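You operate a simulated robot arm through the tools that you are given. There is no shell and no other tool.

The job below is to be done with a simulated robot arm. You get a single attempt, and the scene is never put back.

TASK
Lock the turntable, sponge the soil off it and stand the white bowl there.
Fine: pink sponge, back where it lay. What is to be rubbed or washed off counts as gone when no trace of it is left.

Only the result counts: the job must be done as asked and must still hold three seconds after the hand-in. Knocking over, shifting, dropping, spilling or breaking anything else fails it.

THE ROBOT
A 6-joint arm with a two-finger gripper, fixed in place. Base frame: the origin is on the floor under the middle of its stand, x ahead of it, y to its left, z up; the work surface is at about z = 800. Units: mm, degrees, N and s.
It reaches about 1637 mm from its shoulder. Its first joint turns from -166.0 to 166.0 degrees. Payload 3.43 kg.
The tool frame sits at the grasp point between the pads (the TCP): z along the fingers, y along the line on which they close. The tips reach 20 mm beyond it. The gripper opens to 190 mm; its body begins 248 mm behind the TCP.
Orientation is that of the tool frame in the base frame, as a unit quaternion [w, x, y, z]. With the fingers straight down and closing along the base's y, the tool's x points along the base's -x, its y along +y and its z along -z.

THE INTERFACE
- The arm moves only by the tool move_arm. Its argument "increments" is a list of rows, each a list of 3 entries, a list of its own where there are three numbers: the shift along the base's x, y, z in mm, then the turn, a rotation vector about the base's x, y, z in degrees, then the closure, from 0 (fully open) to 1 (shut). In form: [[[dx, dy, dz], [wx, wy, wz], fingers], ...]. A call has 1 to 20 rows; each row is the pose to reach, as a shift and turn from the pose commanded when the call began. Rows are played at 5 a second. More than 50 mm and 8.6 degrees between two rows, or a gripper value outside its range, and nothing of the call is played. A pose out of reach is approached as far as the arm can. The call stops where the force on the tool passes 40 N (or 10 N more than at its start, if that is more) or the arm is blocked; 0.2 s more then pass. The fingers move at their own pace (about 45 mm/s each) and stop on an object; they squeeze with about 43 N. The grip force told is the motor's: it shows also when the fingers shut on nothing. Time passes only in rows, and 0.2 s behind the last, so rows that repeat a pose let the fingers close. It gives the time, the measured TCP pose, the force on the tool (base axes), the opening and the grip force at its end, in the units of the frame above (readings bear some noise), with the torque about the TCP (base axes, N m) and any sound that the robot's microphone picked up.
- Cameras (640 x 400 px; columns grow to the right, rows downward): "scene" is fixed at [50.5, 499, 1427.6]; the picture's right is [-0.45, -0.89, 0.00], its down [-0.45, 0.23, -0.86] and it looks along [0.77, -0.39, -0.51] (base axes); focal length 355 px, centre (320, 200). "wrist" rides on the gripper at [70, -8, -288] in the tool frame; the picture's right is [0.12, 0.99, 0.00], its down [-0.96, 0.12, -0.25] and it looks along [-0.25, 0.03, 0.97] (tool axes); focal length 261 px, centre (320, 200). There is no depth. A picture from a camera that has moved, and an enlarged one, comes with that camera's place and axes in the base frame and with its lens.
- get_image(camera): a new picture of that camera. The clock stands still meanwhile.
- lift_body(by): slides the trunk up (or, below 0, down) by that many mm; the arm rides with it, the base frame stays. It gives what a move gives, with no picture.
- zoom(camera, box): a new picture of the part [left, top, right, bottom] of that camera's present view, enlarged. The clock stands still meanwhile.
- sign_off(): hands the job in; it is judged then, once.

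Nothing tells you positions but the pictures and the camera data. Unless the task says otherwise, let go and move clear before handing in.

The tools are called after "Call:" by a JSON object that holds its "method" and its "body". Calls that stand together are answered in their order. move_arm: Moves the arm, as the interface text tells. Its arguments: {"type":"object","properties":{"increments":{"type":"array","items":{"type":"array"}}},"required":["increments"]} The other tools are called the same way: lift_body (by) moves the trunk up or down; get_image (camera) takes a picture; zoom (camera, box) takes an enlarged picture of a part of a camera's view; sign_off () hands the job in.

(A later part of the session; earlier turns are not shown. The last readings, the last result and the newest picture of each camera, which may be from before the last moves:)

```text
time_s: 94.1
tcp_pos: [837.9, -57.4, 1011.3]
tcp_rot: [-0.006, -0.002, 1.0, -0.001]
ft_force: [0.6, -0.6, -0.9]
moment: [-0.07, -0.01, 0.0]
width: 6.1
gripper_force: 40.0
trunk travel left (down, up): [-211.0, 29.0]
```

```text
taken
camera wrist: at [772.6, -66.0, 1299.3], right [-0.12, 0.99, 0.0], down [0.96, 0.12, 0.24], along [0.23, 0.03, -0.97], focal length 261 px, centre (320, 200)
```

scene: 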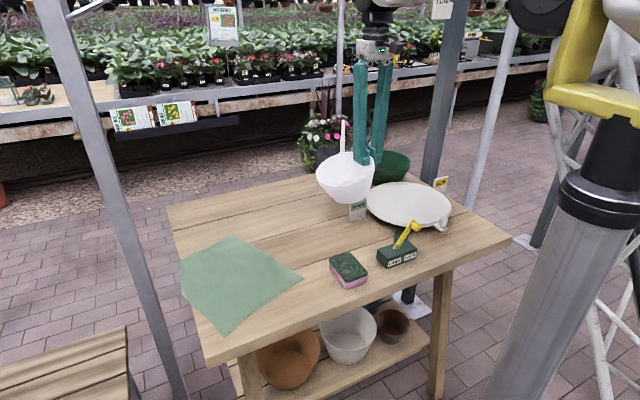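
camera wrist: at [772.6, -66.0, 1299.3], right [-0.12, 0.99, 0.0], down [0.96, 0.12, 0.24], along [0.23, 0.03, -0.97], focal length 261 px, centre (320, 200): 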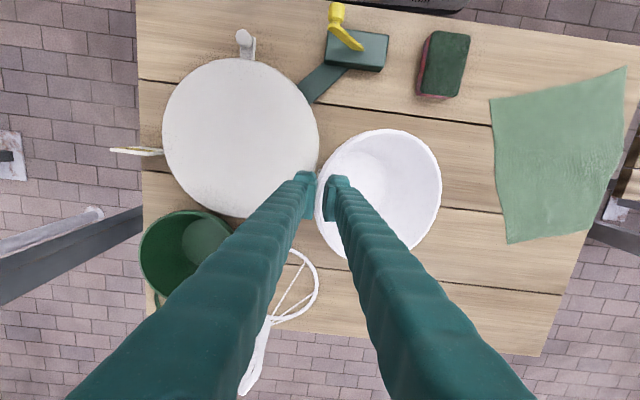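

Call:
{"method": "move_arm", "body": {"increments": [[[-3, -15, 0], [0, 0, 0], 1], [[-6, -30, 0], [0, 0, 0], 1], [[-9, -45, 0], [0, 0, 0], 1], [[-12, -60, 0], [0, 0, 0], 1], [[-15, -75, 0], [0, 0, 0], 1], [[-18, -90, 0], [0, 0, 0], 1], [[-21, -105, 0], [0, 0, 0], 1], [[-24, -120, 0], [0, 0, 0], 1], [[-27, -135, 0], [0, 0, 0], 1], [[-30, -150, 0], [0, 0, 0], 1], [[-33, -165, 0], [0, 0, 0], 1], [[-36, -180, 0], [0, 0, 0], 1], [[-38, -195, 0], [0, 0, 0], 1], [[-38, -210, 0], [0, 0, 0], 1], [[-38, -228, 0], [0, 0, 0], 1], [[-38, -228, 0], [0, 0, 0], 1]]}}

Call:
{"method": "get_image", "body": {"camera": "scene"}}

Call:
{"method": "get_image", "body": {"camera": "wrist"}}

Call:
{"method": "zoom", "body": {"camera": "scene", "box": [330, 110, 490, 250]}}

```text
time_s: 97.5
tcp_pos: [799.4, -286.6, 1011.5]
tcp_rot: [-0.006, -0.002, 1.0, 0.0]
ft_force: [0.0, 0.2, -1.2]
moment: [-0.1, -0.01, -0.01]
width: 6.1
gripper_force: 40.7
trunk travel left (down, up): [-211.0, 29.0]
```

```text
taken
```

scene: 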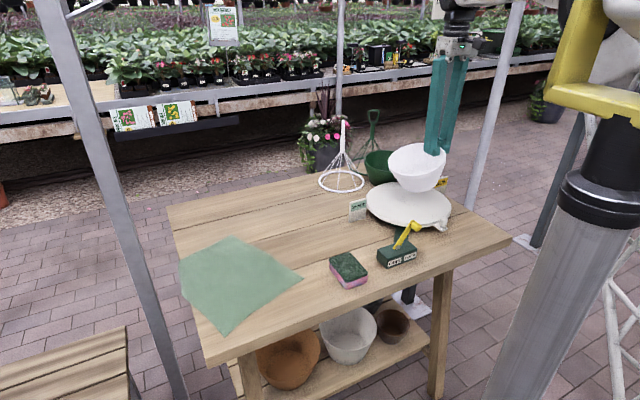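

```text
taken
camera wrist: at [734.4, -294.3, 1299.4], right [-0.12, 0.99, 0.0], down [0.96, 0.12, 0.23], along [0.23, 0.03, -0.97], focal length 261 px, centre (320, 200)
```

wrist: 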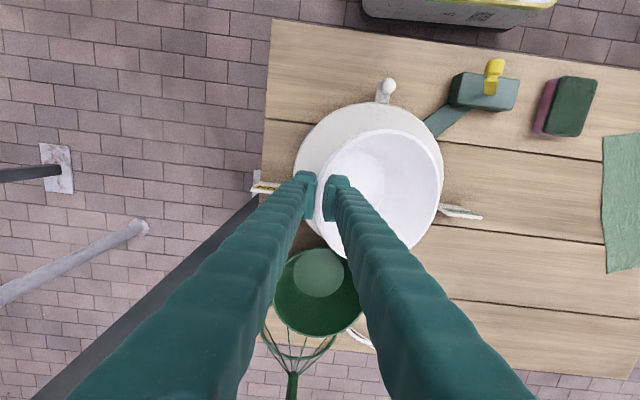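

```text
2.86 times, centred on (410, 180) of scene
camera zoom: at [50.5, 499.0, 1427.6], right [-0.45, -0.89, 0.0], down [-0.45, 0.23, -0.86], along [0.77, -0.39, -0.51], focal length 1015 px, centre (63, 257)
```

zoom: 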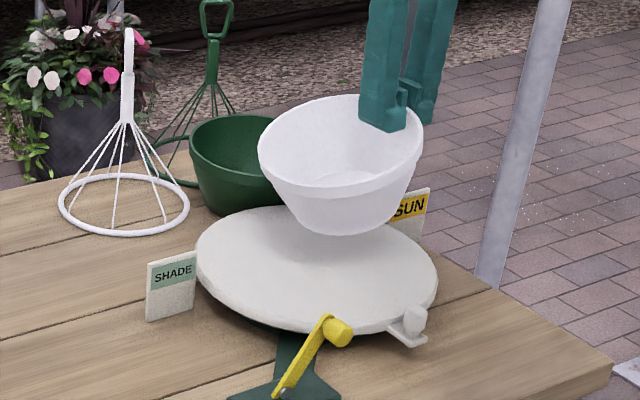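

The bowl is centred over the turntable but tilted. I'll turn the tool about x to level it while still 80 mm up.

Call:
{"method": "move_arm", "body": {"increments": [[[0, 0, 0], [2, 0, 0], 1], [[0, 0, 0], [4, 0, 0], 1], [[0, 0, 0], [6, 0, 0], 1], [[0, 0, 0], [8, 0, 0], 1], [[0, 0, 0], [10, 0, 0], 1], [[0, 0, 0], [12, 0, 0], 1], [[0, 0, 0], [12, 0, 0], 1]]}}

Call:
{"method": "get_image", "body": {"camera": "scene"}}

Call:
{"method": "zoom", "body": {"camera": "scene", "box": [330, 110, 490, 250]}}

Call:
{"method": "get_image", "body": {"camera": "wrist"}}

```text
time_s: 99.1
tcp_pos: [799.9, -286.1, 1011.4]
tcp_rot: [-0.006, -0.003, 0.994, 0.105]
ft_force: [-0.4, -1.0, -1.2]
moment: [-0.07, 0.0, 0.02]
width: 6.1
gripper_force: 40.1
trunk travel left (down, up): [-211.0, 29.0]
```

```text
taken
```

scene: 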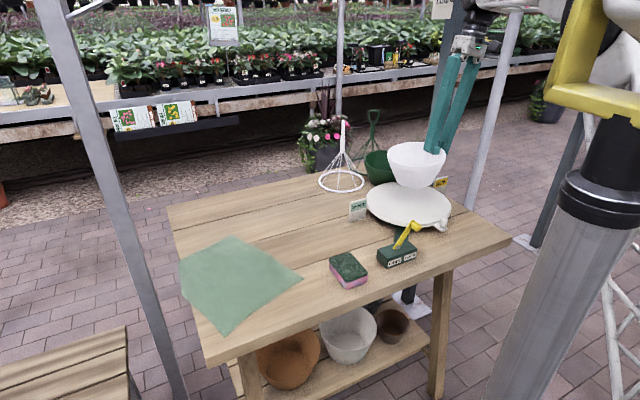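

```text
2.86 times, centred on (410, 180) of scene
camera zoom: at [50.5, 499.0, 1427.6], right [-0.45, -0.89, 0.0], down [-0.45, 0.23, -0.86], along [0.77, -0.39, -0.51], focal length 1015 px, centre (63, 257)
```

zoom: 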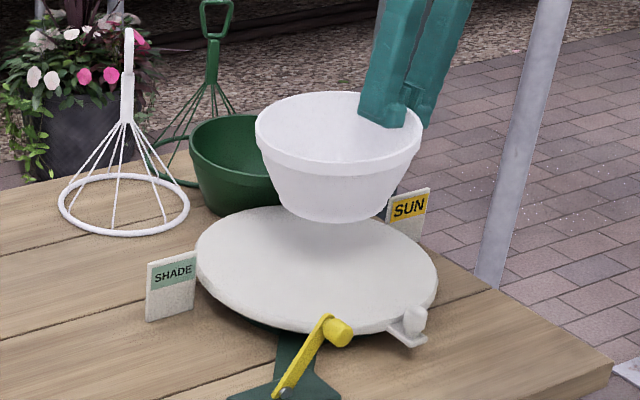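

```text
taken
camera wrist: at [734.8, -353.6, 1291.2], right [-0.12, 0.97, 0.21], down [0.96, 0.07, 0.26], along [0.23, 0.23, -0.94], focal length 261 px, centre (320, 200)
```

wrist: 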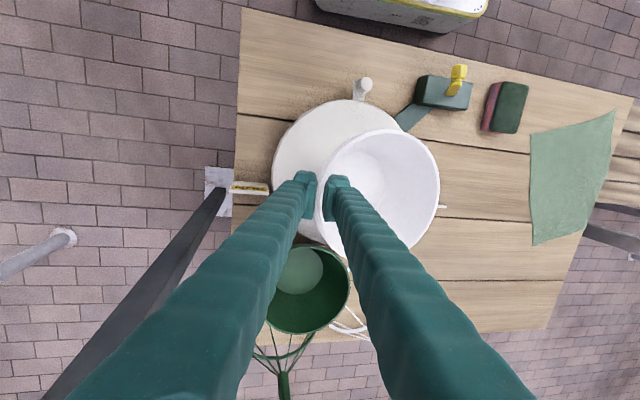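

The bowl is now close to level. I'll lower it toward the disc.

Call:
{"method": "move_arm", "body": {"increments": [[[0, 0, -12], [0, 0, 0], 1], [[0, 0, -24], [0, 0, 0], 1], [[0, 0, -36], [0, 0, 0], 1], [[0, 0, -48], [0, 0, 0], 1], [[0, 0, -58], [0, 0, 0], 1], [[0, 0, -66], [0, 0, 0], 1], [[0, 0, -66], [0, 0, 0], 1]]}}

Call:
{"method": "zoom", "body": {"camera": "scene", "box": [340, 130, 480, 250]}}

```text
time_s: 100.7
tcp_pos: [800.4, -286.0, 945.2]
tcp_rot: [-0.005, -0.003, 0.995, 0.104]
ft_force: [0.2, -0.9, -1.2]
moment: [-0.15, -0.02, 0.03]
width: 6.5
gripper_force: 40.3
trunk travel left (down, up): [-211.0, 29.0]
```

```text
3.33 times, centred on (410, 190) of scene
camera zoom: at [50.5, 499.0, 1427.6], right [-0.45, -0.89, 0.0], down [-0.45, 0.23, -0.86], along [0.77, -0.39, -0.51], focal length 1185 px, centre (20, 233)
```

zoom: 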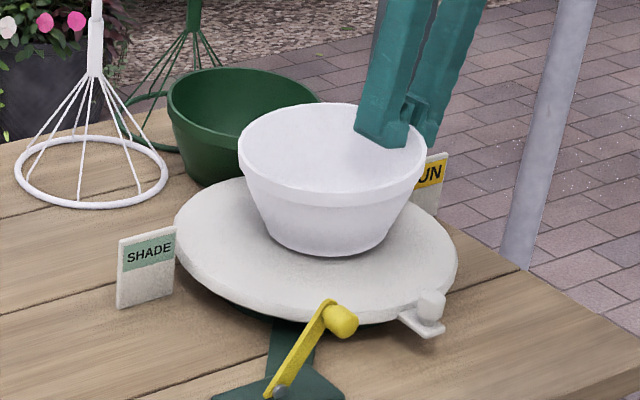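

It's a few millimetres above the disc and well centred. I'll lower the rest slowly, watching the force.

Call:
{"method": "move_arm", "body": {"increments": [[[0, 0, -3], [0, 0, 0], 1], [[0, 0, -6], [0, 0, 0], 1], [[0, 0, -9], [0, 0, 0], 1], [[0, 0, -9], [0, 0, 0], 1]]}}

```text
time_s: 101.7
tcp_pos: [801.6, -287.2, 936.3]
tcp_rot: [-0.007, -0.004, 0.995, 0.103]
ft_force: [1.2, -0.7, -0.1]
moment: [0.07, -0.03, -0.02]
width: 6.3
gripper_force: 40.4
trunk travel left (down, up): [-211.0, 29.0]
```

Call:
{"method": "move_arm", "body": {"increments": [[[0, 0, -2], [0, 0, 0], 1], [[0, 0, -4], [0, 0, 0], 1], [[0, 0, -4], [0, 0, 0], 1]]}}

Call:
{"method": "zoom", "body": {"camera": "scene", "box": [340, 130, 480, 250]}}

```text
time_s: 102.5
tcp_pos: [800.9, -285.6, 931.6]
tcp_rot: [-0.006, -0.004, 0.995, 0.104]
ft_force: [0.1, -1.0, 1.5]
moment: [0.11, 0.04, -0.03]
width: 6.3
gripper_force: 40.4
trunk travel left (down, up): [-211.0, 29.0]
```

```text
3.33 times, centred on (410, 190) of scene
camera zoom: at [50.5, 499.0, 1427.6], right [-0.45, -0.89, 0.0], down [-0.45, 0.23, -0.86], along [0.77, -0.39, -0.51], focal length 1185 px, centre (20, 233)
```

zoom: 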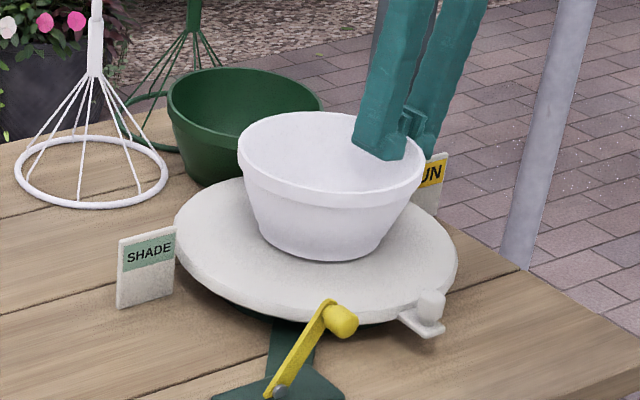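

It touches now. I'll ease down 2 mm and open the fingers gently.

Call:
{"method": "move_arm", "body": {"increments": [[[0, 0, -1], [0, 0, 0], 1], [[0, 0, -2], [0, 0, 0], 1], [[0, 0, -2], [0, 0, 0], 0.96], [[0, 0, -2], [0, 0, 0], 0.92], [[0, 0, -2], [0, 0, 0], 0.88], [[0, 0, -2], [0, 0, 0], 0.84], [[0, 0, -2], [0, 0, 0], 0.8], [[0, 0, -2], [0, 0, 0], 0.78], [[0, 0, -2], [0, 0, 0], 0.78]]}}

Call:
{"method": "zoom", "body": {"camera": "scene", "box": [340, 130, 480, 250]}}

Call:
{"method": "zoom", "body": {"camera": "wrist", "box": [220, 100, 460, 270]}}

```text
time_s: 104.5
tcp_pos: [800.4, -285.7, 931.3]
tcp_rot: [-0.006, -0.003, 0.995, 0.103]
ft_force: [0.2, 1.0, 0.6]
moment: [-0.02, 0.0, 0.01]
width: 41.7
gripper_force: 0.1
trunk travel left (down, up): [-211.0, 29.0]
```

```text
3.33 times, centred on (410, 190) of scene
camera zoom: at [50.5, 499.0, 1427.6], right [-0.45, -0.89, 0.0], down [-0.45, 0.23, -0.86], along [0.77, -0.39, -0.51], focal length 1185 px, centre (20, 233)
```

zoom: 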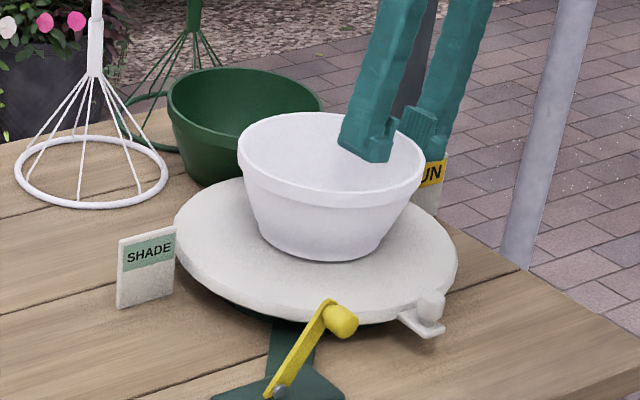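

```text
2.35 times, centred on (340, 185) of wrist
camera zoom: at [735.3, -353.8, 1210.0], right [-0.12, 0.97, 0.21], down [0.96, 0.07, 0.26], along [0.23, 0.23, -0.94], focal length 613 px, centre (273, 235)
```

zoom: 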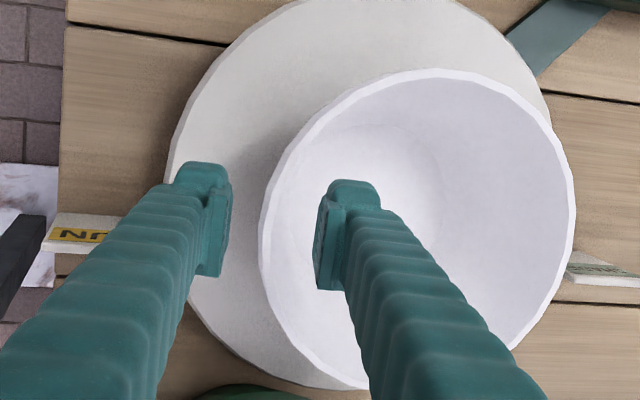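

The bowl stands on the disc. I'll withdraw the fingers straight up, slowly.

Call:
{"method": "move_arm", "body": {"increments": [[[0, 0, 8], [0, 0, 0], 0.78], [[0, 0, 16], [0, 0, 0], 0.78], [[0, 0, 26], [0, 0, 0], 0.78], [[0, 0, 38], [0, 0, 0], 0.78], [[0, 0, 52], [0, 0, 0], 0.78], [[0, 0, 70], [0, 0, 0], 0.78], [[0, 0, 90], [0, 0, 0], 0.78]]}}

Call:
{"method": "zoom", "body": {"camera": "scene", "box": [340, 130, 480, 250]}}

Call:
{"method": "get_image", "body": {"camera": "wrist"}}

```text
time_s: 106.1
tcp_pos: [801.1, -284.8, 1019.7]
tcp_rot: [-0.005, -0.004, 0.995, 0.103]
ft_force: [0.2, 0.2, -0.7]
moment: [0.01, 0.0, -0.01]
width: 41.8
gripper_force: 0.0
trunk travel left (down, up): [-211.0, 29.0]
```

```text
3.33 times, centred on (410, 190) of scene
camera zoom: at [50.5, 499.0, 1427.6], right [-0.45, -0.89, 0.0], down [-0.45, 0.23, -0.86], along [0.77, -0.39, -0.51], focal length 1185 px, centre (20, 233)
```

zoom: 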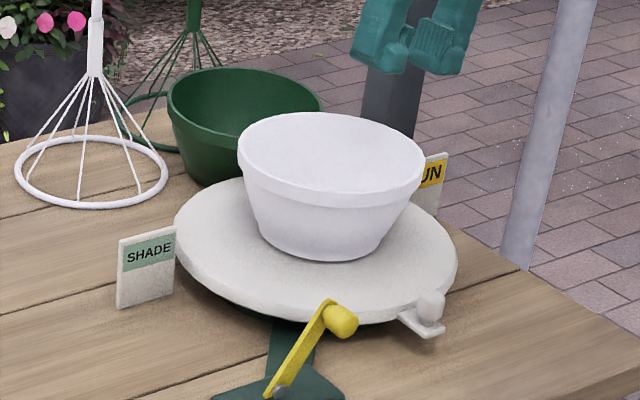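

```text
taken
camera wrist: at [735.4, -353.0, 1299.8], right [-0.12, 0.97, 0.21], down [0.96, 0.07, 0.26], along [0.23, 0.23, -0.94], focal length 261 px, centre (320, 200)
```

wrist: 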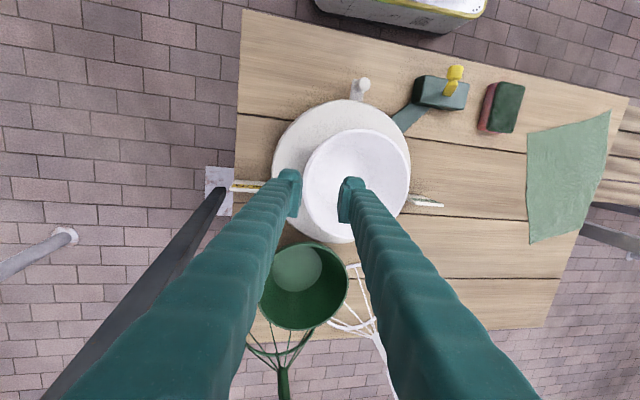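

The white bowl stands on the turntable, the lever is at LOCK and the sponge is in place. Now I'll try to put back what the swing disturbed, starting with the green bowl. First I'll straighten the tool and look again.

Call:
{"method": "move_arm", "body": {"increments": [[[5, 10, 0], [-2, 0, 0], 0.68], [[10, 20, 0], [-4, 0, 0], 0.68], [[15, 30, 0], [-6, 0, 0], 0.68], [[20, 40, 0], [-8, 0, 0], 0.68], [[25, 52, 0], [-10, 0, 0], 0.68], [[30, 66, 0], [-12, 0, 0], 0.68], [[35, 80, 0], [-12, 0, 0], 0.68], [[40, 95, 0], [-12, 0, 0], 0.68], [[45, 108, -5], [-12, 0, 0], 0.68], [[45, 108, -5], [-12, 0, 0], 0.68]]}}

Call:
{"method": "get_image", "body": {"camera": "wrist"}}

Call:
{"method": "zoom", "body": {"camera": "wrist", "box": [200, 180, 440, 400]}}

Call:
{"method": "get_image", "body": {"camera": "scene"}}

```text
time_s: 108.3
tcp_pos: [845.8, -178.2, 1014.8]
tcp_rot: [-0.006, -0.003, 1.0, -0.001]
ft_force: [-0.1, -0.6, -0.1]
moment: [0.01, -0.03, -0.05]
width: 60.6
gripper_force: 0.1
trunk travel left (down, up): [-211.0, 29.0]
```

```text
taken
camera wrist: at [779.4, -185.9, 1303.1], right [-0.12, 0.99, 0.0], down [0.96, 0.12, 0.24], along [0.23, 0.03, -0.97], focal length 261 px, centre (320, 200)
```

wrist: 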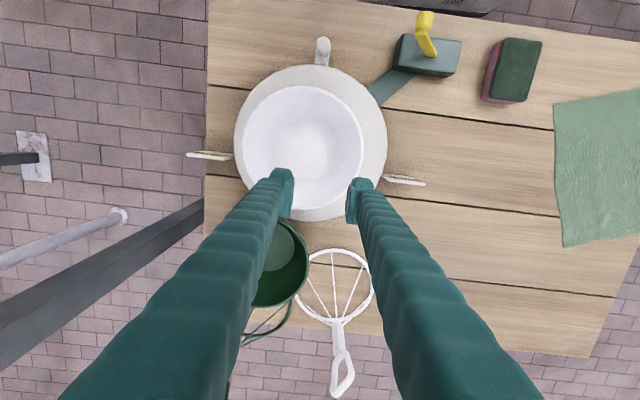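

```text
1.82 times, centred on (320, 290) of wrist
camera zoom: at [779.4, -185.9, 1303.1], right [-0.12, 0.99, 0.0], down [0.96, 0.12, 0.24], along [0.23, 0.03, -0.97], focal length 474 px, centre (320, 36)
```

zoom: 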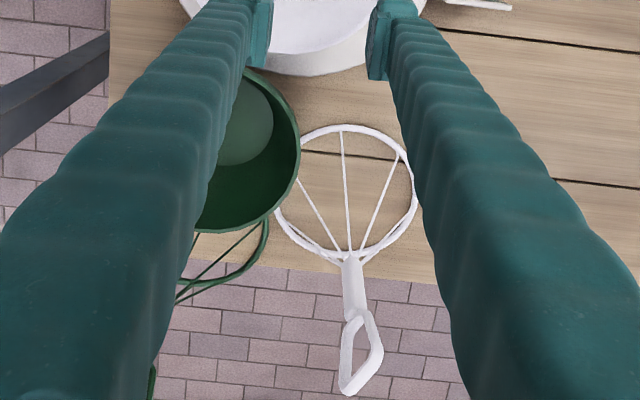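

```text
taken
```

scene: 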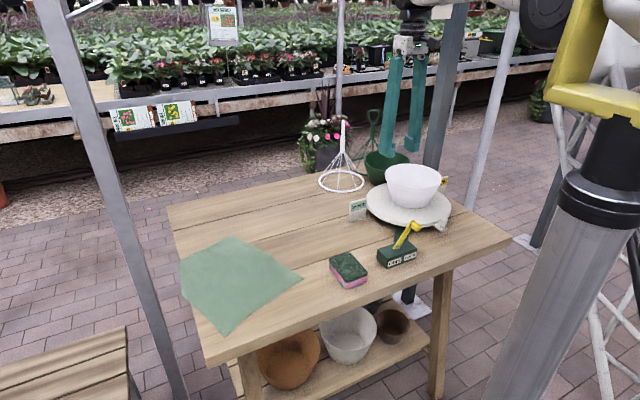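

The green bowl is at about (1003, -264) and the white cloche at about (1086, -115); originally they were near (1014, 211) and (1101, -1). I'll approach the green bowl's +y rim from above, clear of the cloche.

Call:
{"method": "move_arm", "body": {"increments": [[[15, 0, -3], [0, 0, 0], 0.68], [[30, -1, -6], [0, 0, 0], 0.68], [[45, -1, -9], [0, 0, 0], 0.68], [[60, -2, -12], [0, 0, 0], 0.68], [[75, -2, -15], [0, 0, 0], 0.68], [[90, -3, -18], [0, 0, 0], 0.68], [[105, -3, -21], [0, 0, 0], 0.68], [[120, -4, -24], [0, 0, 0], 0.68], [[135, -4, -27], [0, 0, 0], 0.68], [[150, -4, -30], [0, 0, 0], 0.68], [[150, -4, -30], [0, 0, 0], 0.68]]}}

Call:
{"method": "zoom", "body": {"camera": "wrist", "box": [200, 120, 440, 290]}}

Call:
{"method": "zoom", "body": {"camera": "scene", "box": [300, 80, 460, 230]}}

```text
time_s: 110.7
tcp_pos: [996.0, -180.9, 986.5]
tcp_rot: [-0.006, -0.003, 1.0, -0.001]
ft_force: [-0.7, -0.6, 0.0]
moment: [0.0, 0.03, 0.02]
width: 60.8
gripper_force: 0.0
trunk travel left (down, up): [-211.0, 29.0]
```

```text
2.35 times, centred on (320, 205) of wrist
camera zoom: at [930.8, -189.3, 1273.4], right [-0.12, 0.99, 0.0], down [0.96, 0.12, 0.23], along [0.23, 0.03, -0.97], focal length 613 px, centre (320, 188)
```

zoom: 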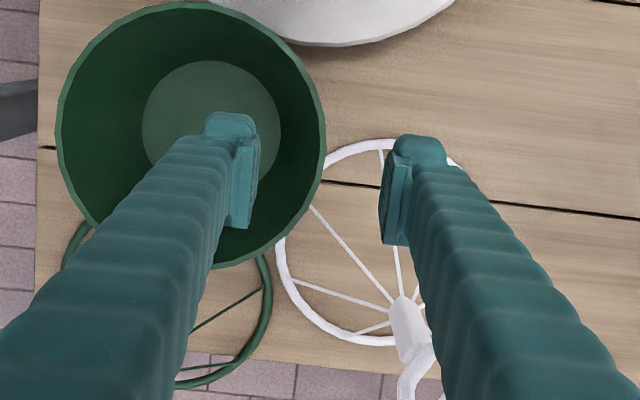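

```text
2.67 times, centred on (380, 155) of scene
camera zoom: at [50.5, 499.0, 1427.6], right [-0.45, -0.89, 0.0], down [-0.45, 0.23, -0.86], along [0.77, -0.39, -0.51], focal length 948 px, centre (160, 320)
```

zoom: 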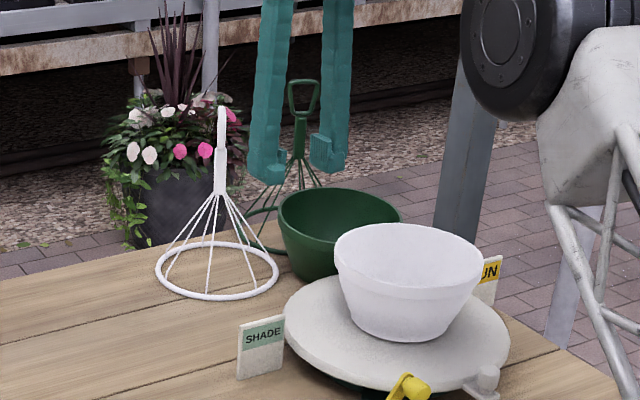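

The inner finger is inside the green bowl's rim and the outer one clears the cloche. I'll descend to grip height.

Call:
{"method": "move_arm", "body": {"increments": [[[0, 0, -15], [0, 0, 0], 0.68], [[0, 0, -30], [0, 0, 0], 0.68], [[0, 0, -45], [0, 0, 0], 0.68], [[0, 0, -60], [0, 0, 0], 0.68], [[0, 0, -75], [0, 0, 0], 0.68], [[0, 0, -88], [0, 0, 0], 0.68], [[0, 0, -98], [0, 0, 0], 0.68], [[0, 0, -98], [0, 0, 0], 0.68]]}}

Call:
{"method": "zoom", "body": {"camera": "wrist", "box": [200, 120, 440, 290]}}

Call:
{"method": "zoom", "body": {"camera": "scene", "box": [300, 80, 460, 230]}}

```text
time_s: 112.5
tcp_pos: [995.8, -181.9, 888.6]
tcp_rot: [-0.006, -0.003, 1.0, -0.001]
ft_force: [0.2, -0.1, -0.2]
moment: [0.0, -0.01, 0.02]
width: 60.7
gripper_force: 0.0
trunk travel left (down, up): [-211.0, 29.0]
```

```text
2.35 times, centred on (320, 205) of wrist
camera zoom: at [930.5, -190.6, 1175.7], right [-0.12, 0.99, 0.0], down [0.96, 0.12, 0.24], along [0.23, 0.03, -0.97], focal length 613 px, centre (320, 188)
```

zoom: 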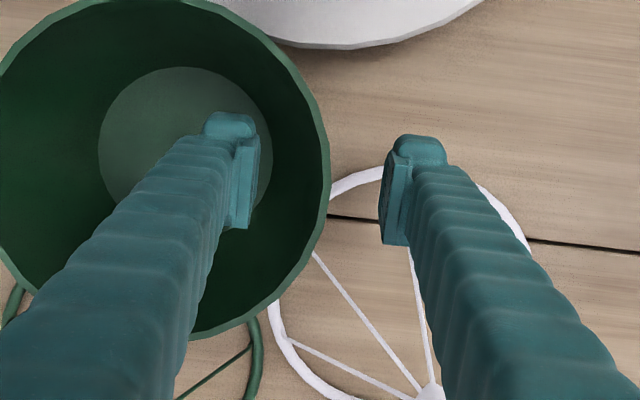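

```text
2.67 times, centred on (380, 155) of scene
camera zoom: at [50.5, 499.0, 1427.6], right [-0.45, -0.89, 0.0], down [-0.45, 0.23, -0.86], along [0.77, -0.39, -0.51], focal length 948 px, centre (160, 320)
```

zoom: 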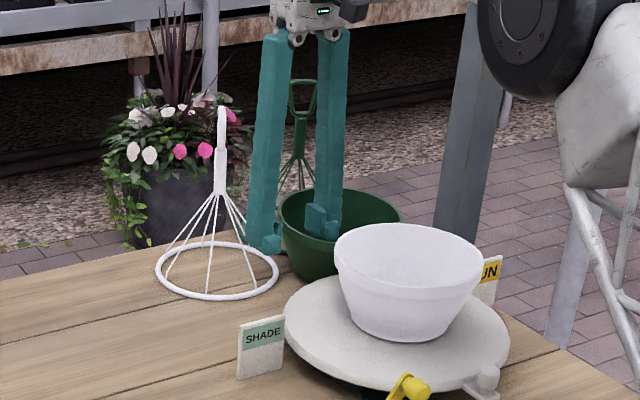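

Well centred. I'll close on the rim and lift slightly.

Call:
{"method": "move_arm", "body": {"increments": [[[0, 0, -2], [0, 0, 0], 0.75], [[0, 0, -3], [0, 0, 0], 0.85], [[0, 0, -3], [0, 0, 0], 0.95], [[0, 0, -3], [0, 0, 0], 1], [[0, 0, -3], [0, 0, 0], 1], [[0, 0, -3], [0, 0, 0], 1], [[0, 0, -3], [0, 0, 0], 1], [[0, 0, -3], [0, 0, 0], 1], [[0, 0, 5], [0, 0, 0], 1], [[0, 0, 14], [0, 0, 0], 1], [[0, 0, 24], [0, 0, 0], 1], [[0, 0, 36], [0, 0, 0], 1], [[0, 0, 36], [0, 0, 0], 1]]}}

Call:
{"method": "zoom", "body": {"camera": "scene", "box": [300, 80, 460, 230]}}

Call:
{"method": "get_image", "body": {"camera": "wrist"}}

```text
time_s: 115.3
tcp_pos: [994.9, -181.7, 923.4]
tcp_rot: [-0.007, -0.003, 1.0, 0.0]
ft_force: [0.3, 0.4, -1.0]
moment: [0.1, 0.01, 0.0]
width: 6.2
gripper_force: 39.9
trunk travel left (down, up): [-211.0, 29.0]
```

```text
2.67 times, centred on (380, 155) of scene
camera zoom: at [50.5, 499.0, 1427.6], right [-0.45, -0.89, 0.0], down [-0.45, 0.23, -0.86], along [0.77, -0.39, -0.51], focal length 948 px, centre (160, 320)
```

zoom: 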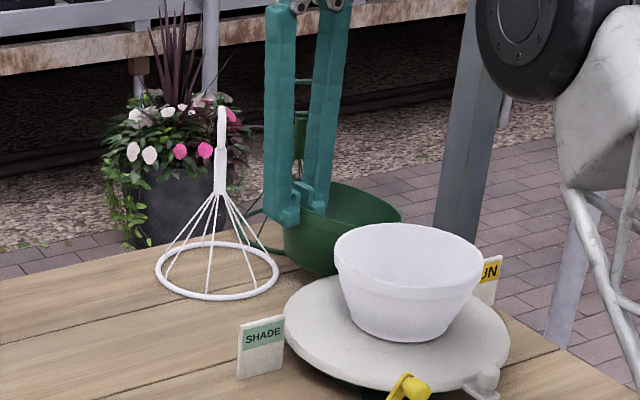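

```text
taken
camera wrist: at [929.8, -190.4, 1211.4], right [-0.12, 0.99, 0.0], down [0.96, 0.12, 0.23], along [0.23, 0.03, -0.97], focal length 261 px, centre (320, 200)
```

wrist: 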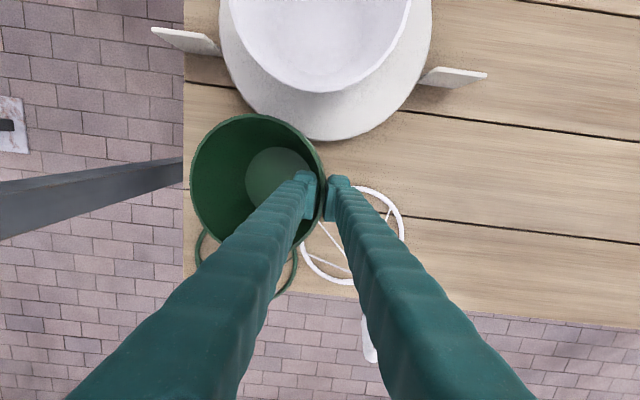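

The green bowl is lifted, drooping a bit on its -y side. I'll level it by leaning the tool and raise it well above the white bowl before travelling.

Call:
{"method": "move_arm", "body": {"increments": [[[0, 0, 4], [-2, 0, 0], 1], [[-2, 0, 10], [-4, 0, 0], 1], [[-4, 0, 18], [-6, 0, 0], 1], [[-6, 0, 28], [-8, 0, 0], 1], [[-10, 0, 40], [-10, 0, 0], 1], [[-14, 0, 52], [-12, 0, 0], 1], [[-18, 0, 64], [-12, 0, 0], 1], [[-22, 0, 76], [-12, 0, 0], 1], [[-26, 0, 88], [-12, 0, 0], 1], [[-30, 0, 100], [-12, 0, 0], 1], [[-34, 0, 112], [-12, 0, 0], 1], [[-38, 0, 122], [-12, 0, 0], 1], [[-38, 0, 122], [-12, 0, 0], 1]]}}

Call:
{"method": "get_image", "body": {"camera": "scene"}}

Call:
{"method": "zoom", "body": {"camera": "scene", "box": [300, 80, 460, 230]}}

```text
time_s: 118.1
tcp_pos: [957.2, -181.9, 1046.5]
tcp_rot: [-0.006, -0.003, 0.994, -0.106]
ft_force: [0.4, -0.4, -0.8]
moment: [0.1, -0.01, 0.01]
width: 6.2
gripper_force: 40.4
trunk travel left (down, up): [-211.0, 29.0]
```

```text
taken
```

scene: 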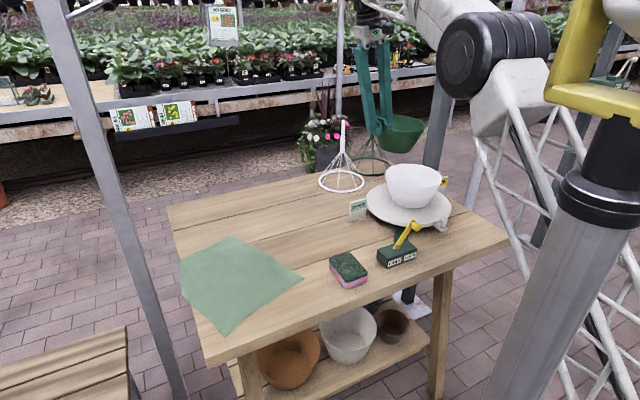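

```text
2.67 times, centred on (380, 155) of scene
camera zoom: at [50.5, 499.0, 1427.6], right [-0.45, -0.89, 0.0], down [-0.45, 0.23, -0.86], along [0.77, -0.39, -0.51], focal length 948 px, centre (160, 320)
```

zoom: 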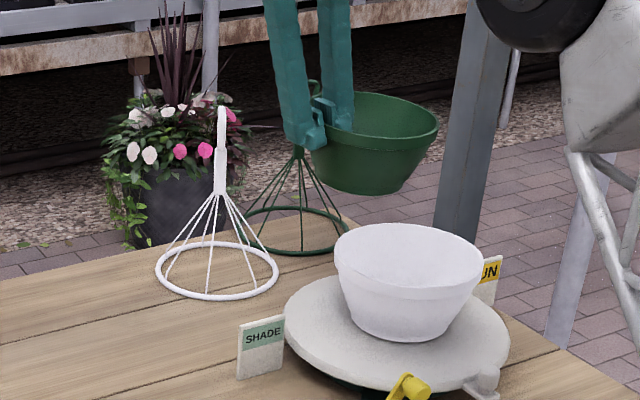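

Level and clear. Moving the green bowl toward its old place in short segments, keeping below the reach limit.

Call:
{"method": "move_arm", "body": {"increments": [[[0, 18, 0], [0, 0, 0], 1], [[0, 36, 0], [0, 0, 0], 1], [[0, 54, 0], [0, 0, 0], 1], [[0, 72, 0], [0, 0, 0], 1], [[0, 90, 0], [0, 0, 0], 1], [[0, 108, 0], [0, 0, 0], 1], [[0, 126, 0], [0, 0, 0], 1], [[0, 144, 0], [0, 0, 0], 1], [[0, 162, -4], [0, 0, 0], 1], [[0, 180, -10], [0, 0, 0], 1], [[0, 198, -18], [0, 0, 0], 1], [[0, 216, -26], [0, 0, 0], 1], [[0, 234, -36], [0, 0, 0], 1], [[0, 252, -46], [0, 0, 0], 1], [[0, 270, -56], [0, 0, 0], 1], [[0, 270, -56], [0, 0, 0], 1]]}}

Call:
{"method": "get_image", "body": {"camera": "scene"}}

```text
time_s: 121.5
tcp_pos: [958.2, 89.4, 989.3]
tcp_rot: [-0.006, -0.002, 0.994, -0.105]
ft_force: [-0.4, 0.8, -0.9]
moment: [0.1, 0.03, -0.02]
width: 6.3
gripper_force: 40.3
trunk travel left (down, up): [-211.0, 29.0]
```

```text
taken
```

scene: 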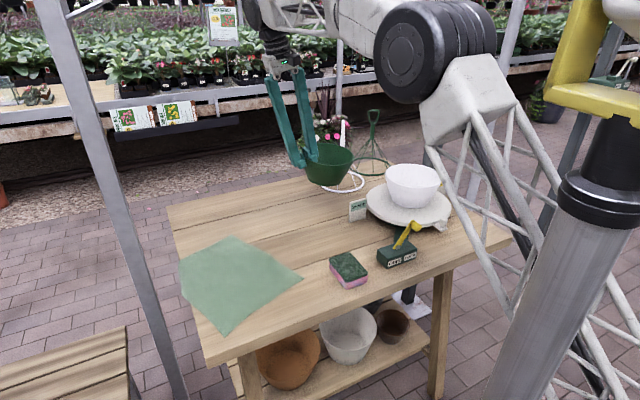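

Call:
{"method": "move_arm", "body": {"increments": [[[2, 14, -8], [0.8, 0, 0], 1], [[4, 28, -16], [1.6, 0, 0], 1], [[6, 42, -24], [2.4, 0, 0], 1], [[8, 56, -32], [3.2, 0, 0], 1], [[12, 70, -40], [4, 0, 0], 1], [[16, 84, -48], [4.8, 0, 0], 1], [[20, 98, -56], [5.6, 0, 0], 1], [[24, 112, -62], [6.4, 0, 0], 1], [[28, 126, -64], [7, 0, 0], 1], [[28, 126, -64], [7, 0, 0], 1]]}}

Call:
{"method": "get_image", "body": {"camera": "scene"}}

Call:
{"method": "get_image", "body": {"camera": "wrist"}}

```text
time_s: 123.7
tcp_pos: [985.8, 213.8, 924.1]
tcp_rot: [-0.007, -0.003, 0.999, -0.044]
ft_force: [-0.1, -0.2, -2.0]
moment: [0.1, 0.0, -0.04]
width: 5.9
gripper_force: 40.4
trunk travel left (down, up): [-211.0, 29.0]
```

```text
taken
```

scene: 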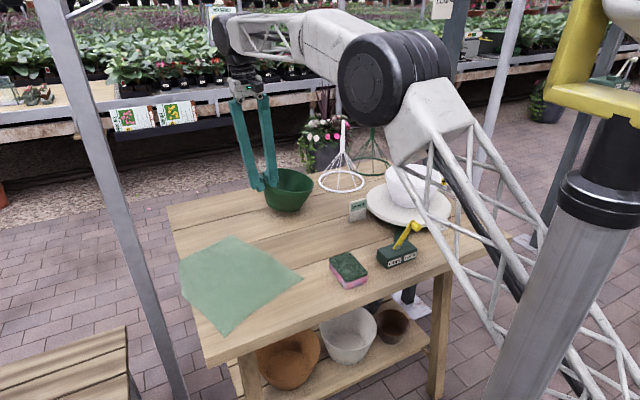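

```text
taken
camera wrist: at [920.3, 230.7, 1211.9], right [-0.12, 0.99, -0.09], down [0.96, 0.14, 0.22], along [0.23, -0.05, -0.97], focal length 261 px, centre (320, 200)
```

wrist: 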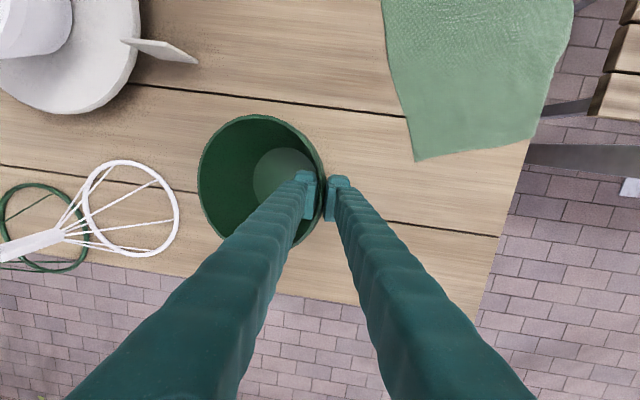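

Call:
{"method": "move_arm", "body": {"increments": [[[4, 12, 0], [0, 0, 0], 1], [[8, 24, 0], [0, 0, 0], 1], [[12, 36, 0], [0, 0, 0], 1], [[16, 48, 0], [0, 0, 0], 1], [[20, 60, 0], [0, 0, 0], 1], [[24, 72, 0], [0, 0, 0], 1], [[28, 82, 0], [0, 0, 0], 1], [[28, 82, 0], [-2, 0, 0], 1], [[28, 82, 0], [-4, 0, 0], 1], [[28, 82, -4], [-6, 0, 0], 1], [[28, 82, -8], [-7, 0, 0], 1], [[28, 82, -8], [-7, 0, 0], 1]]}}

Call:
{"method": "zoom", "body": {"camera": "scene", "box": [200, 140, 340, 240]}}

Call:
{"method": "get_image", "body": {"camera": "wrist"}}

```text
time_s: 126.3
tcp_pos: [1009.0, 296.1, 917.3]
tcp_rot: [-0.007, -0.002, 0.994, -0.105]
ft_force: [0.0, -0.6, -1.5]
moment: [0.08, 0.0, -0.02]
width: 6.3
gripper_force: 39.8
trunk travel left (down, up): [-211.0, 29.0]
```

```text
4.00 times, centred on (270, 190) of scene
camera zoom: at [50.5, 499.0, 1427.6], right [-0.45, -0.89, 0.0], down [-0.45, 0.23, -0.86], along [0.77, -0.39, -0.51], focal length 1422 px, centre (520, 240)
```

zoom: 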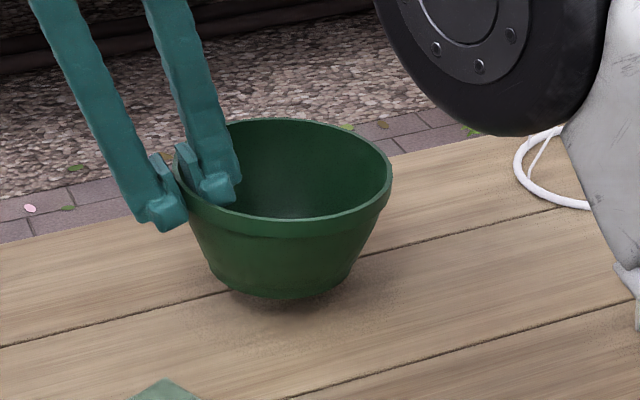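

```text
taken
camera wrist: at [943.1, 348.5, 1200.3], right [-0.12, 0.97, -0.21], down [0.96, 0.17, 0.2], along [0.23, -0.17, -0.96], focal length 261 px, centre (320, 200)
```

wrist: 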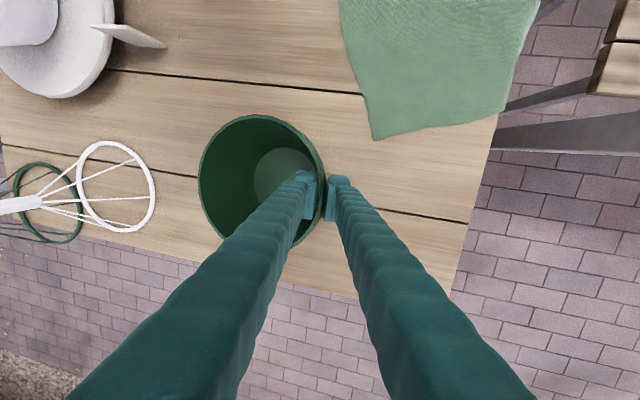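

Call:
{"method": "zoom", "body": {"camera": "wrist", "box": [180, 100, 360, 260]}}

```text
2.50 times, centred on (270, 180) of wrist
camera zoom: at [943.1, 348.5, 1200.3], right [-0.12, 0.97, -0.21], down [0.96, 0.17, 0.2], along [0.23, -0.17, -0.96], focal length 652 px, centre (445, 250)
```

zoom: 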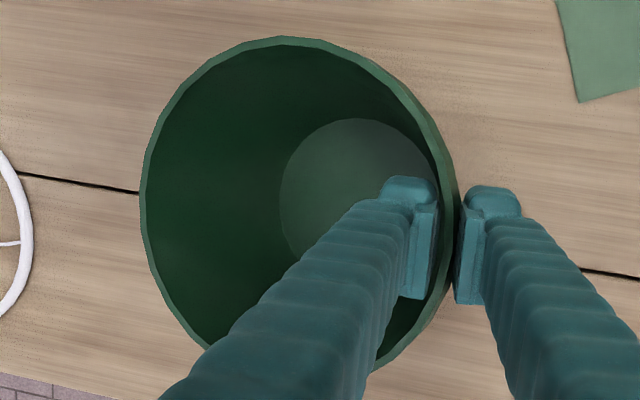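

The green bowl hovers near its old place, within about 10 mm. I'll nudge it by (+7, -4) and lower it.

Call:
{"method": "move_arm", "body": {"increments": [[[3, -2, -5], [-0.7, 0, 0], 1], [[7, -4, -10], [-1.5, 0, 0], 1], [[7, -4, -16], [-2.2, 0, 0], 1], [[7, -4, -21], [-3, 0, 0], 1], [[7, -4, -25], [-3, 0, 0], 1], [[7, -4, -25], [-3, 0, 0], 1]]}}

Call:
{"method": "zoom", "body": {"camera": "scene", "box": [200, 140, 340, 240]}}

```text
time_s: 127.7
tcp_pos: [1015.4, 291.6, 892.5]
tcp_rot: [-0.006, -0.002, 0.991, -0.132]
ft_force: [-0.1, 0.0, -1.0]
moment: [0.1, -0.03, 0.01]
width: 6.4
gripper_force: 39.6
trunk travel left (down, up): [-211.0, 29.0]
```

```text
4.00 times, centred on (270, 190) of scene
camera zoom: at [50.5, 499.0, 1427.6], right [-0.45, -0.89, 0.0], down [-0.45, 0.23, -0.86], along [0.77, -0.39, -0.51], focal length 1422 px, centre (520, 240)
```

zoom: 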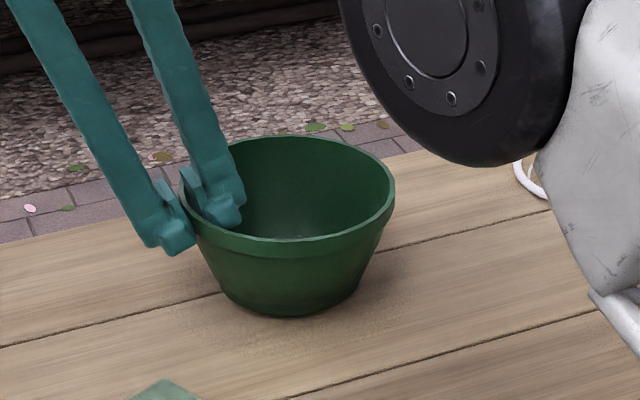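

That matches its original place almost to the pixel. I'll lower until it touches and release.

Call:
{"method": "move_arm", "body": {"increments": [[[0, 0, -2], [0, 0, 0], 1], [[0, 0, -4], [0, 0, 0], 1], [[0, 0, -5], [0, 0, 0], 1], [[0, 0, -5], [0, 0, 0], 1]]}}

```text
time_s: 128.7
tcp_pos: [1015.1, 292.7, 887.5]
tcp_rot: [-0.007, -0.002, 0.991, -0.131]
ft_force: [-0.9, 0.2, 2.3]
moment: [-0.07, 0.18, -0.04]
width: 6.5
gripper_force: 40.4
trunk travel left (down, up): [-211.0, 29.0]
```

Call:
{"method": "move_arm", "body": {"increments": [[[0, 0, -1], [0, 0, 0], 1], [[0, 0, -1], [0, 0, 0], 0.96], [[0, 0, -1], [0, 0, 0], 0.92], [[0, 0, -1], [0, 0, 0], 0.88], [[0, 0, -1], [0, 0, 0], 0.84], [[0, 0, -1], [0, 0, 0], 0.8], [[0, 0, -1], [0, 0, 0], 0.78], [[0, 0, -1], [0, 0, 0], 0.78], [[0, 0, 8], [0, 0, 0], 0.78], [[0, 0, 18], [0, 0, 0], 0.78], [[0, 0, 30], [0, 0, 0], 0.78], [[-5, 0, 44], [0, 0, 0], 0.78], [[-12, 0, 58], [0, 0, 0], 0.78]]}}

Call:
{"method": "zoom", "body": {"camera": "scene", "box": [200, 140, 340, 240]}}

Call:
{"method": "get_image", "body": {"camera": "scene"}}

```text
time_s: 131.5
tcp_pos: [1004.3, 290.6, 944.7]
tcp_rot: [-0.007, -0.001, 0.991, -0.132]
ft_force: [0.6, -0.3, -0.2]
moment: [-0.05, 0.08, -0.01]
width: 42.1
gripper_force: 0.1
trunk travel left (down, up): [-211.0, 29.0]
```

```text
4.00 times, centred on (270, 190) of scene
camera zoom: at [50.5, 499.0, 1427.6], right [-0.45, -0.89, 0.0], down [-0.45, 0.23, -0.86], along [0.77, -0.39, -0.51], focal length 1422 px, centre (520, 240)
```

zoom: 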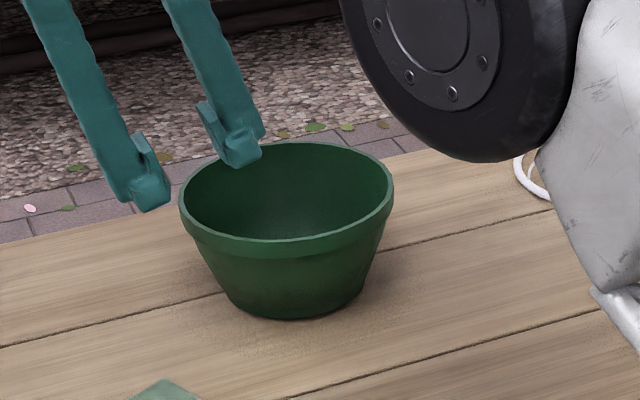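

```text
taken
```

scene: 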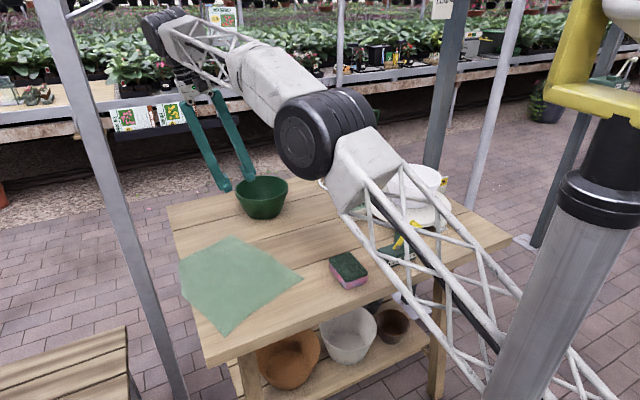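

The green bowl is back in its place. Next is the white cloche: I'll retreat from the reach limit, straighten the tool, and go look at the two cloches.

Call:
{"method": "move_arm", "body": {"increments": [[[-10, -6, 2], [1.9, 0, 0], 0.78], [[-20, -14, 4], [3.8, 0, 0], 0.78], [[-30, -24, 8], [5.7, 0, 0], 0.78], [[-40, -36, 12], [7.6, 0, 0], 0.78], [[-50, -50, 16], [9.5, 0, 0], 0.78], [[-60, -66, 20], [11.4, 0, 0], 0.78], [[-70, -84, 26], [13.3, 0, 0], 0.78], [[-80, -104, 34], [15.1, 0, 0], 0.7], [[-90, -126, 44], [15.1, 0, 0], 0.6], [[-100, -150, 54], [15.1, 0, 0], 0.5], [[-110, -175, 60], [15.1, 0, 0], 0.4], [[-120, -200, 66], [15.1, 0, 0], 0.3], [[-130, -225, 70], [15.1, 0, 0], 0.2], [[-130, -250, 70], [15.1, 0, 0], 0.1], [[-130, -275, 70], [15.1, 0, 0], 0], [[-130, -300, 70], [15.1, 0, 0], 0], [[-130, -325, 70], [15.1, 0, 0], 0], [[-130, -350, 70], [15.1, 0, 0], 0], [[-130, -350, 70], [15.1, 0, 0], 0]]}}

Call:
{"method": "get_image", "body": {"camera": "wrist"}}

Call:
{"method": "get_image", "body": {"camera": "scene"}}

Call:
{"method": "zoom", "body": {"camera": "wrist", "box": [220, 180, 440, 400]}}

```text
time_s: 135.5
tcp_pos: [873.8, -59.1, 1014.9]
tcp_rot: [-0.006, -0.004, 1.0, 0.0]
ft_force: [-0.7, 1.1, 0.5]
moment: [0.04, 0.0, 0.0]
width: 189.9
gripper_force: 0.0
trunk travel left (down, up): [-211.0, 29.0]
```

```text
taken
camera wrist: at [808.0, -66.9, 1303.4], right [-0.13, 0.99, 0.0], down [0.96, 0.12, 0.24], along [0.23, 0.03, -0.97], focal length 261 px, centre (320, 200)
```

wrist: 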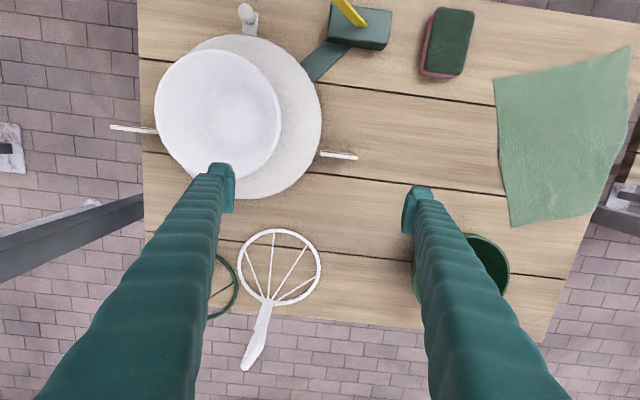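

```text
taken
```

scene: 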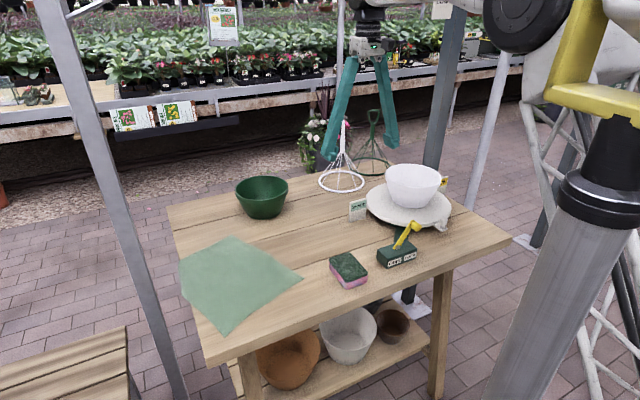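

```text
1.82 times, centred on (330, 290) of wrist
camera zoom: at [808.0, -66.9, 1303.4], right [-0.13, 0.99, 0.0], down [0.96, 0.12, 0.24], along [0.23, 0.03, -0.97], focal length 474 px, centre (302, 36)
```

zoom: 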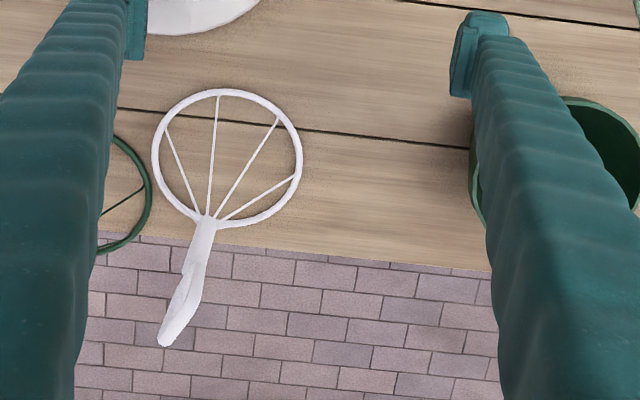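

The white cloche stands at about (1083, -120) and has also turned by roughly 90°. I'll grip its shaft with the tool turned and leaned outward for reach. First I'll turn the tool by -45° while moving nearer.

Call:
{"method": "move_arm", "body": {"increments": [[[8, -1, 5], [0, 0, -5], 0.47], [[16, -2, 10], [0, 0, -10], 0.47], [[24, -3, 15], [0, 0, -15], 0.47], [[32, -4, 20], [0, 0, -20], 0.47], [[40, -5, 25], [0, 0, -25], 0.47], [[48, -6, 30], [0, 0, -30], 0.47], [[56, -7, 35], [0, 0, -35], 0.47], [[64, -8, 40], [0, 0, -40], 0.47], [[66, -10, 42], [0, 0, -45], 0.47], [[66, -10, 42], [0, 0, -45], 0.47]]}}

Call:
{"method": "get_image", "body": {"camera": "wrist"}}

Call:
{"method": "get_image", "body": {"camera": "scene"}}

```text
time_s: 137.7
tcp_pos: [939.1, -68.8, 1059.0]
tcp_rot: [-0.005, 0.38, 0.925, 0.002]
ft_force: [-0.2, 0.3, 1.8]
moment: [0.01, 0.04, 0.01]
width: 100.9
gripper_force: 0.2
trunk travel left (down, up): [-211.0, 29.0]
```

```text
taken
camera wrist: at [888.4, -27.5, 1345.6], right [0.61, 0.79, 0.0], down [0.77, -0.6, 0.24], along [0.19, -0.14, -0.97], focal length 261 px, centre (320, 200)
```

wrist: 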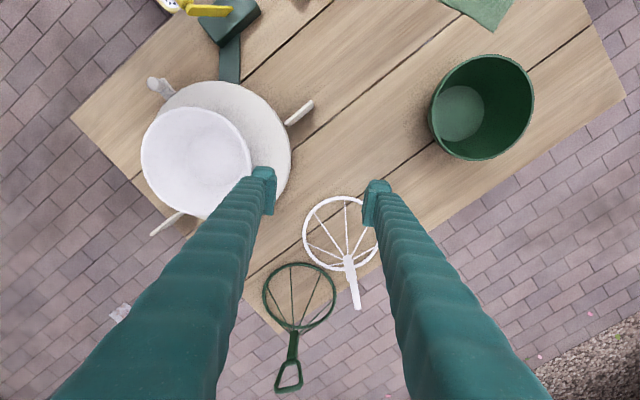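

```text
taken
```

scene: 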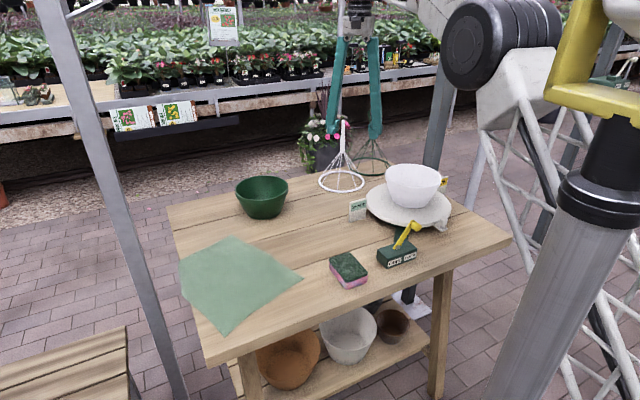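

Now I see both cloches clearly. The green one was pushed too: it's at about (1149, -291) and overhangs the table's far edge, while its original place was about (1088, -258). I'll lean the tool outward and go to the white cloche first.

Call:
{"method": "move_arm", "body": {"increments": [[[7, 2, -9], [-1.06, -1.06, 0], 0.47], [[14, 4, -18], [-2.12, -2.12, 0], 0.47], [[21, 6, -28], [-3.18, -3.18, 0], 0.47], [[28, 8, -38], [-4.24, -4.24, 0], 0.47], [[35, 11, -48], [-5.3, -5.3, 0], 0.47], [[42, 13, -58], [-6.36, -6.36, 0], 0.47], [[49, 15, -68], [-7.42, -7.42, 0], 0.47], [[56, 18, -78], [-8.5, -8.5, 0], 0.47], [[63, 20, -88], [-9.5, -9.5, 0], 0.47], [[70, 22, -97], [-10.6, -10.6, 0], 0.47], [[70, 22, -97], [-10.6, -10.6, 0], 0.47]]}}

Call:
{"method": "get_image", "body": {"camera": "wrist"}}

Call:
{"method": "zoom", "body": {"camera": "scene", "box": [290, 80, 430, 220]}}

```text
time_s: 140.1
tcp_pos: [1009.1, -46.1, 960.9]
tcp_rot: [0.115, 0.377, 0.918, -0.047]
ft_force: [0.6, 1.2, -0.1]
moment: [0.02, -0.02, 0.01]
width: 100.7
gripper_force: 0.1
trunk travel left (down, up): [-211.0, 29.0]
```

```text
taken
camera wrist: at [905.8, 46.6, 1221.2], right [0.62, 0.79, -0.03], down [0.7, -0.53, 0.48], along [0.36, -0.32, -0.88], focal length 261 px, centre (320, 200)
```

wrist: 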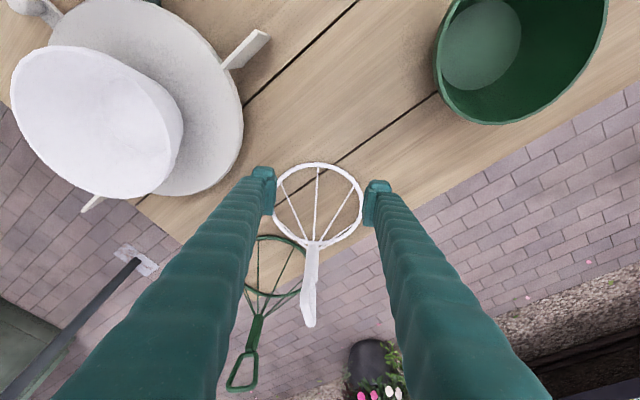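

```text
2.86 times, centred on (360, 150) of scene
camera zoom: at [50.5, 499.0, 1427.6], right [-0.45, -0.89, 0.0], down [-0.45, 0.23, -0.86], along [0.77, -0.39, -0.51], focal length 1015 px, centre (206, 343)
```

zoom: 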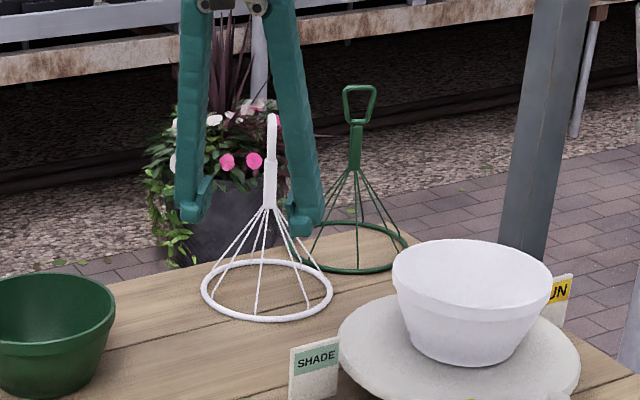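

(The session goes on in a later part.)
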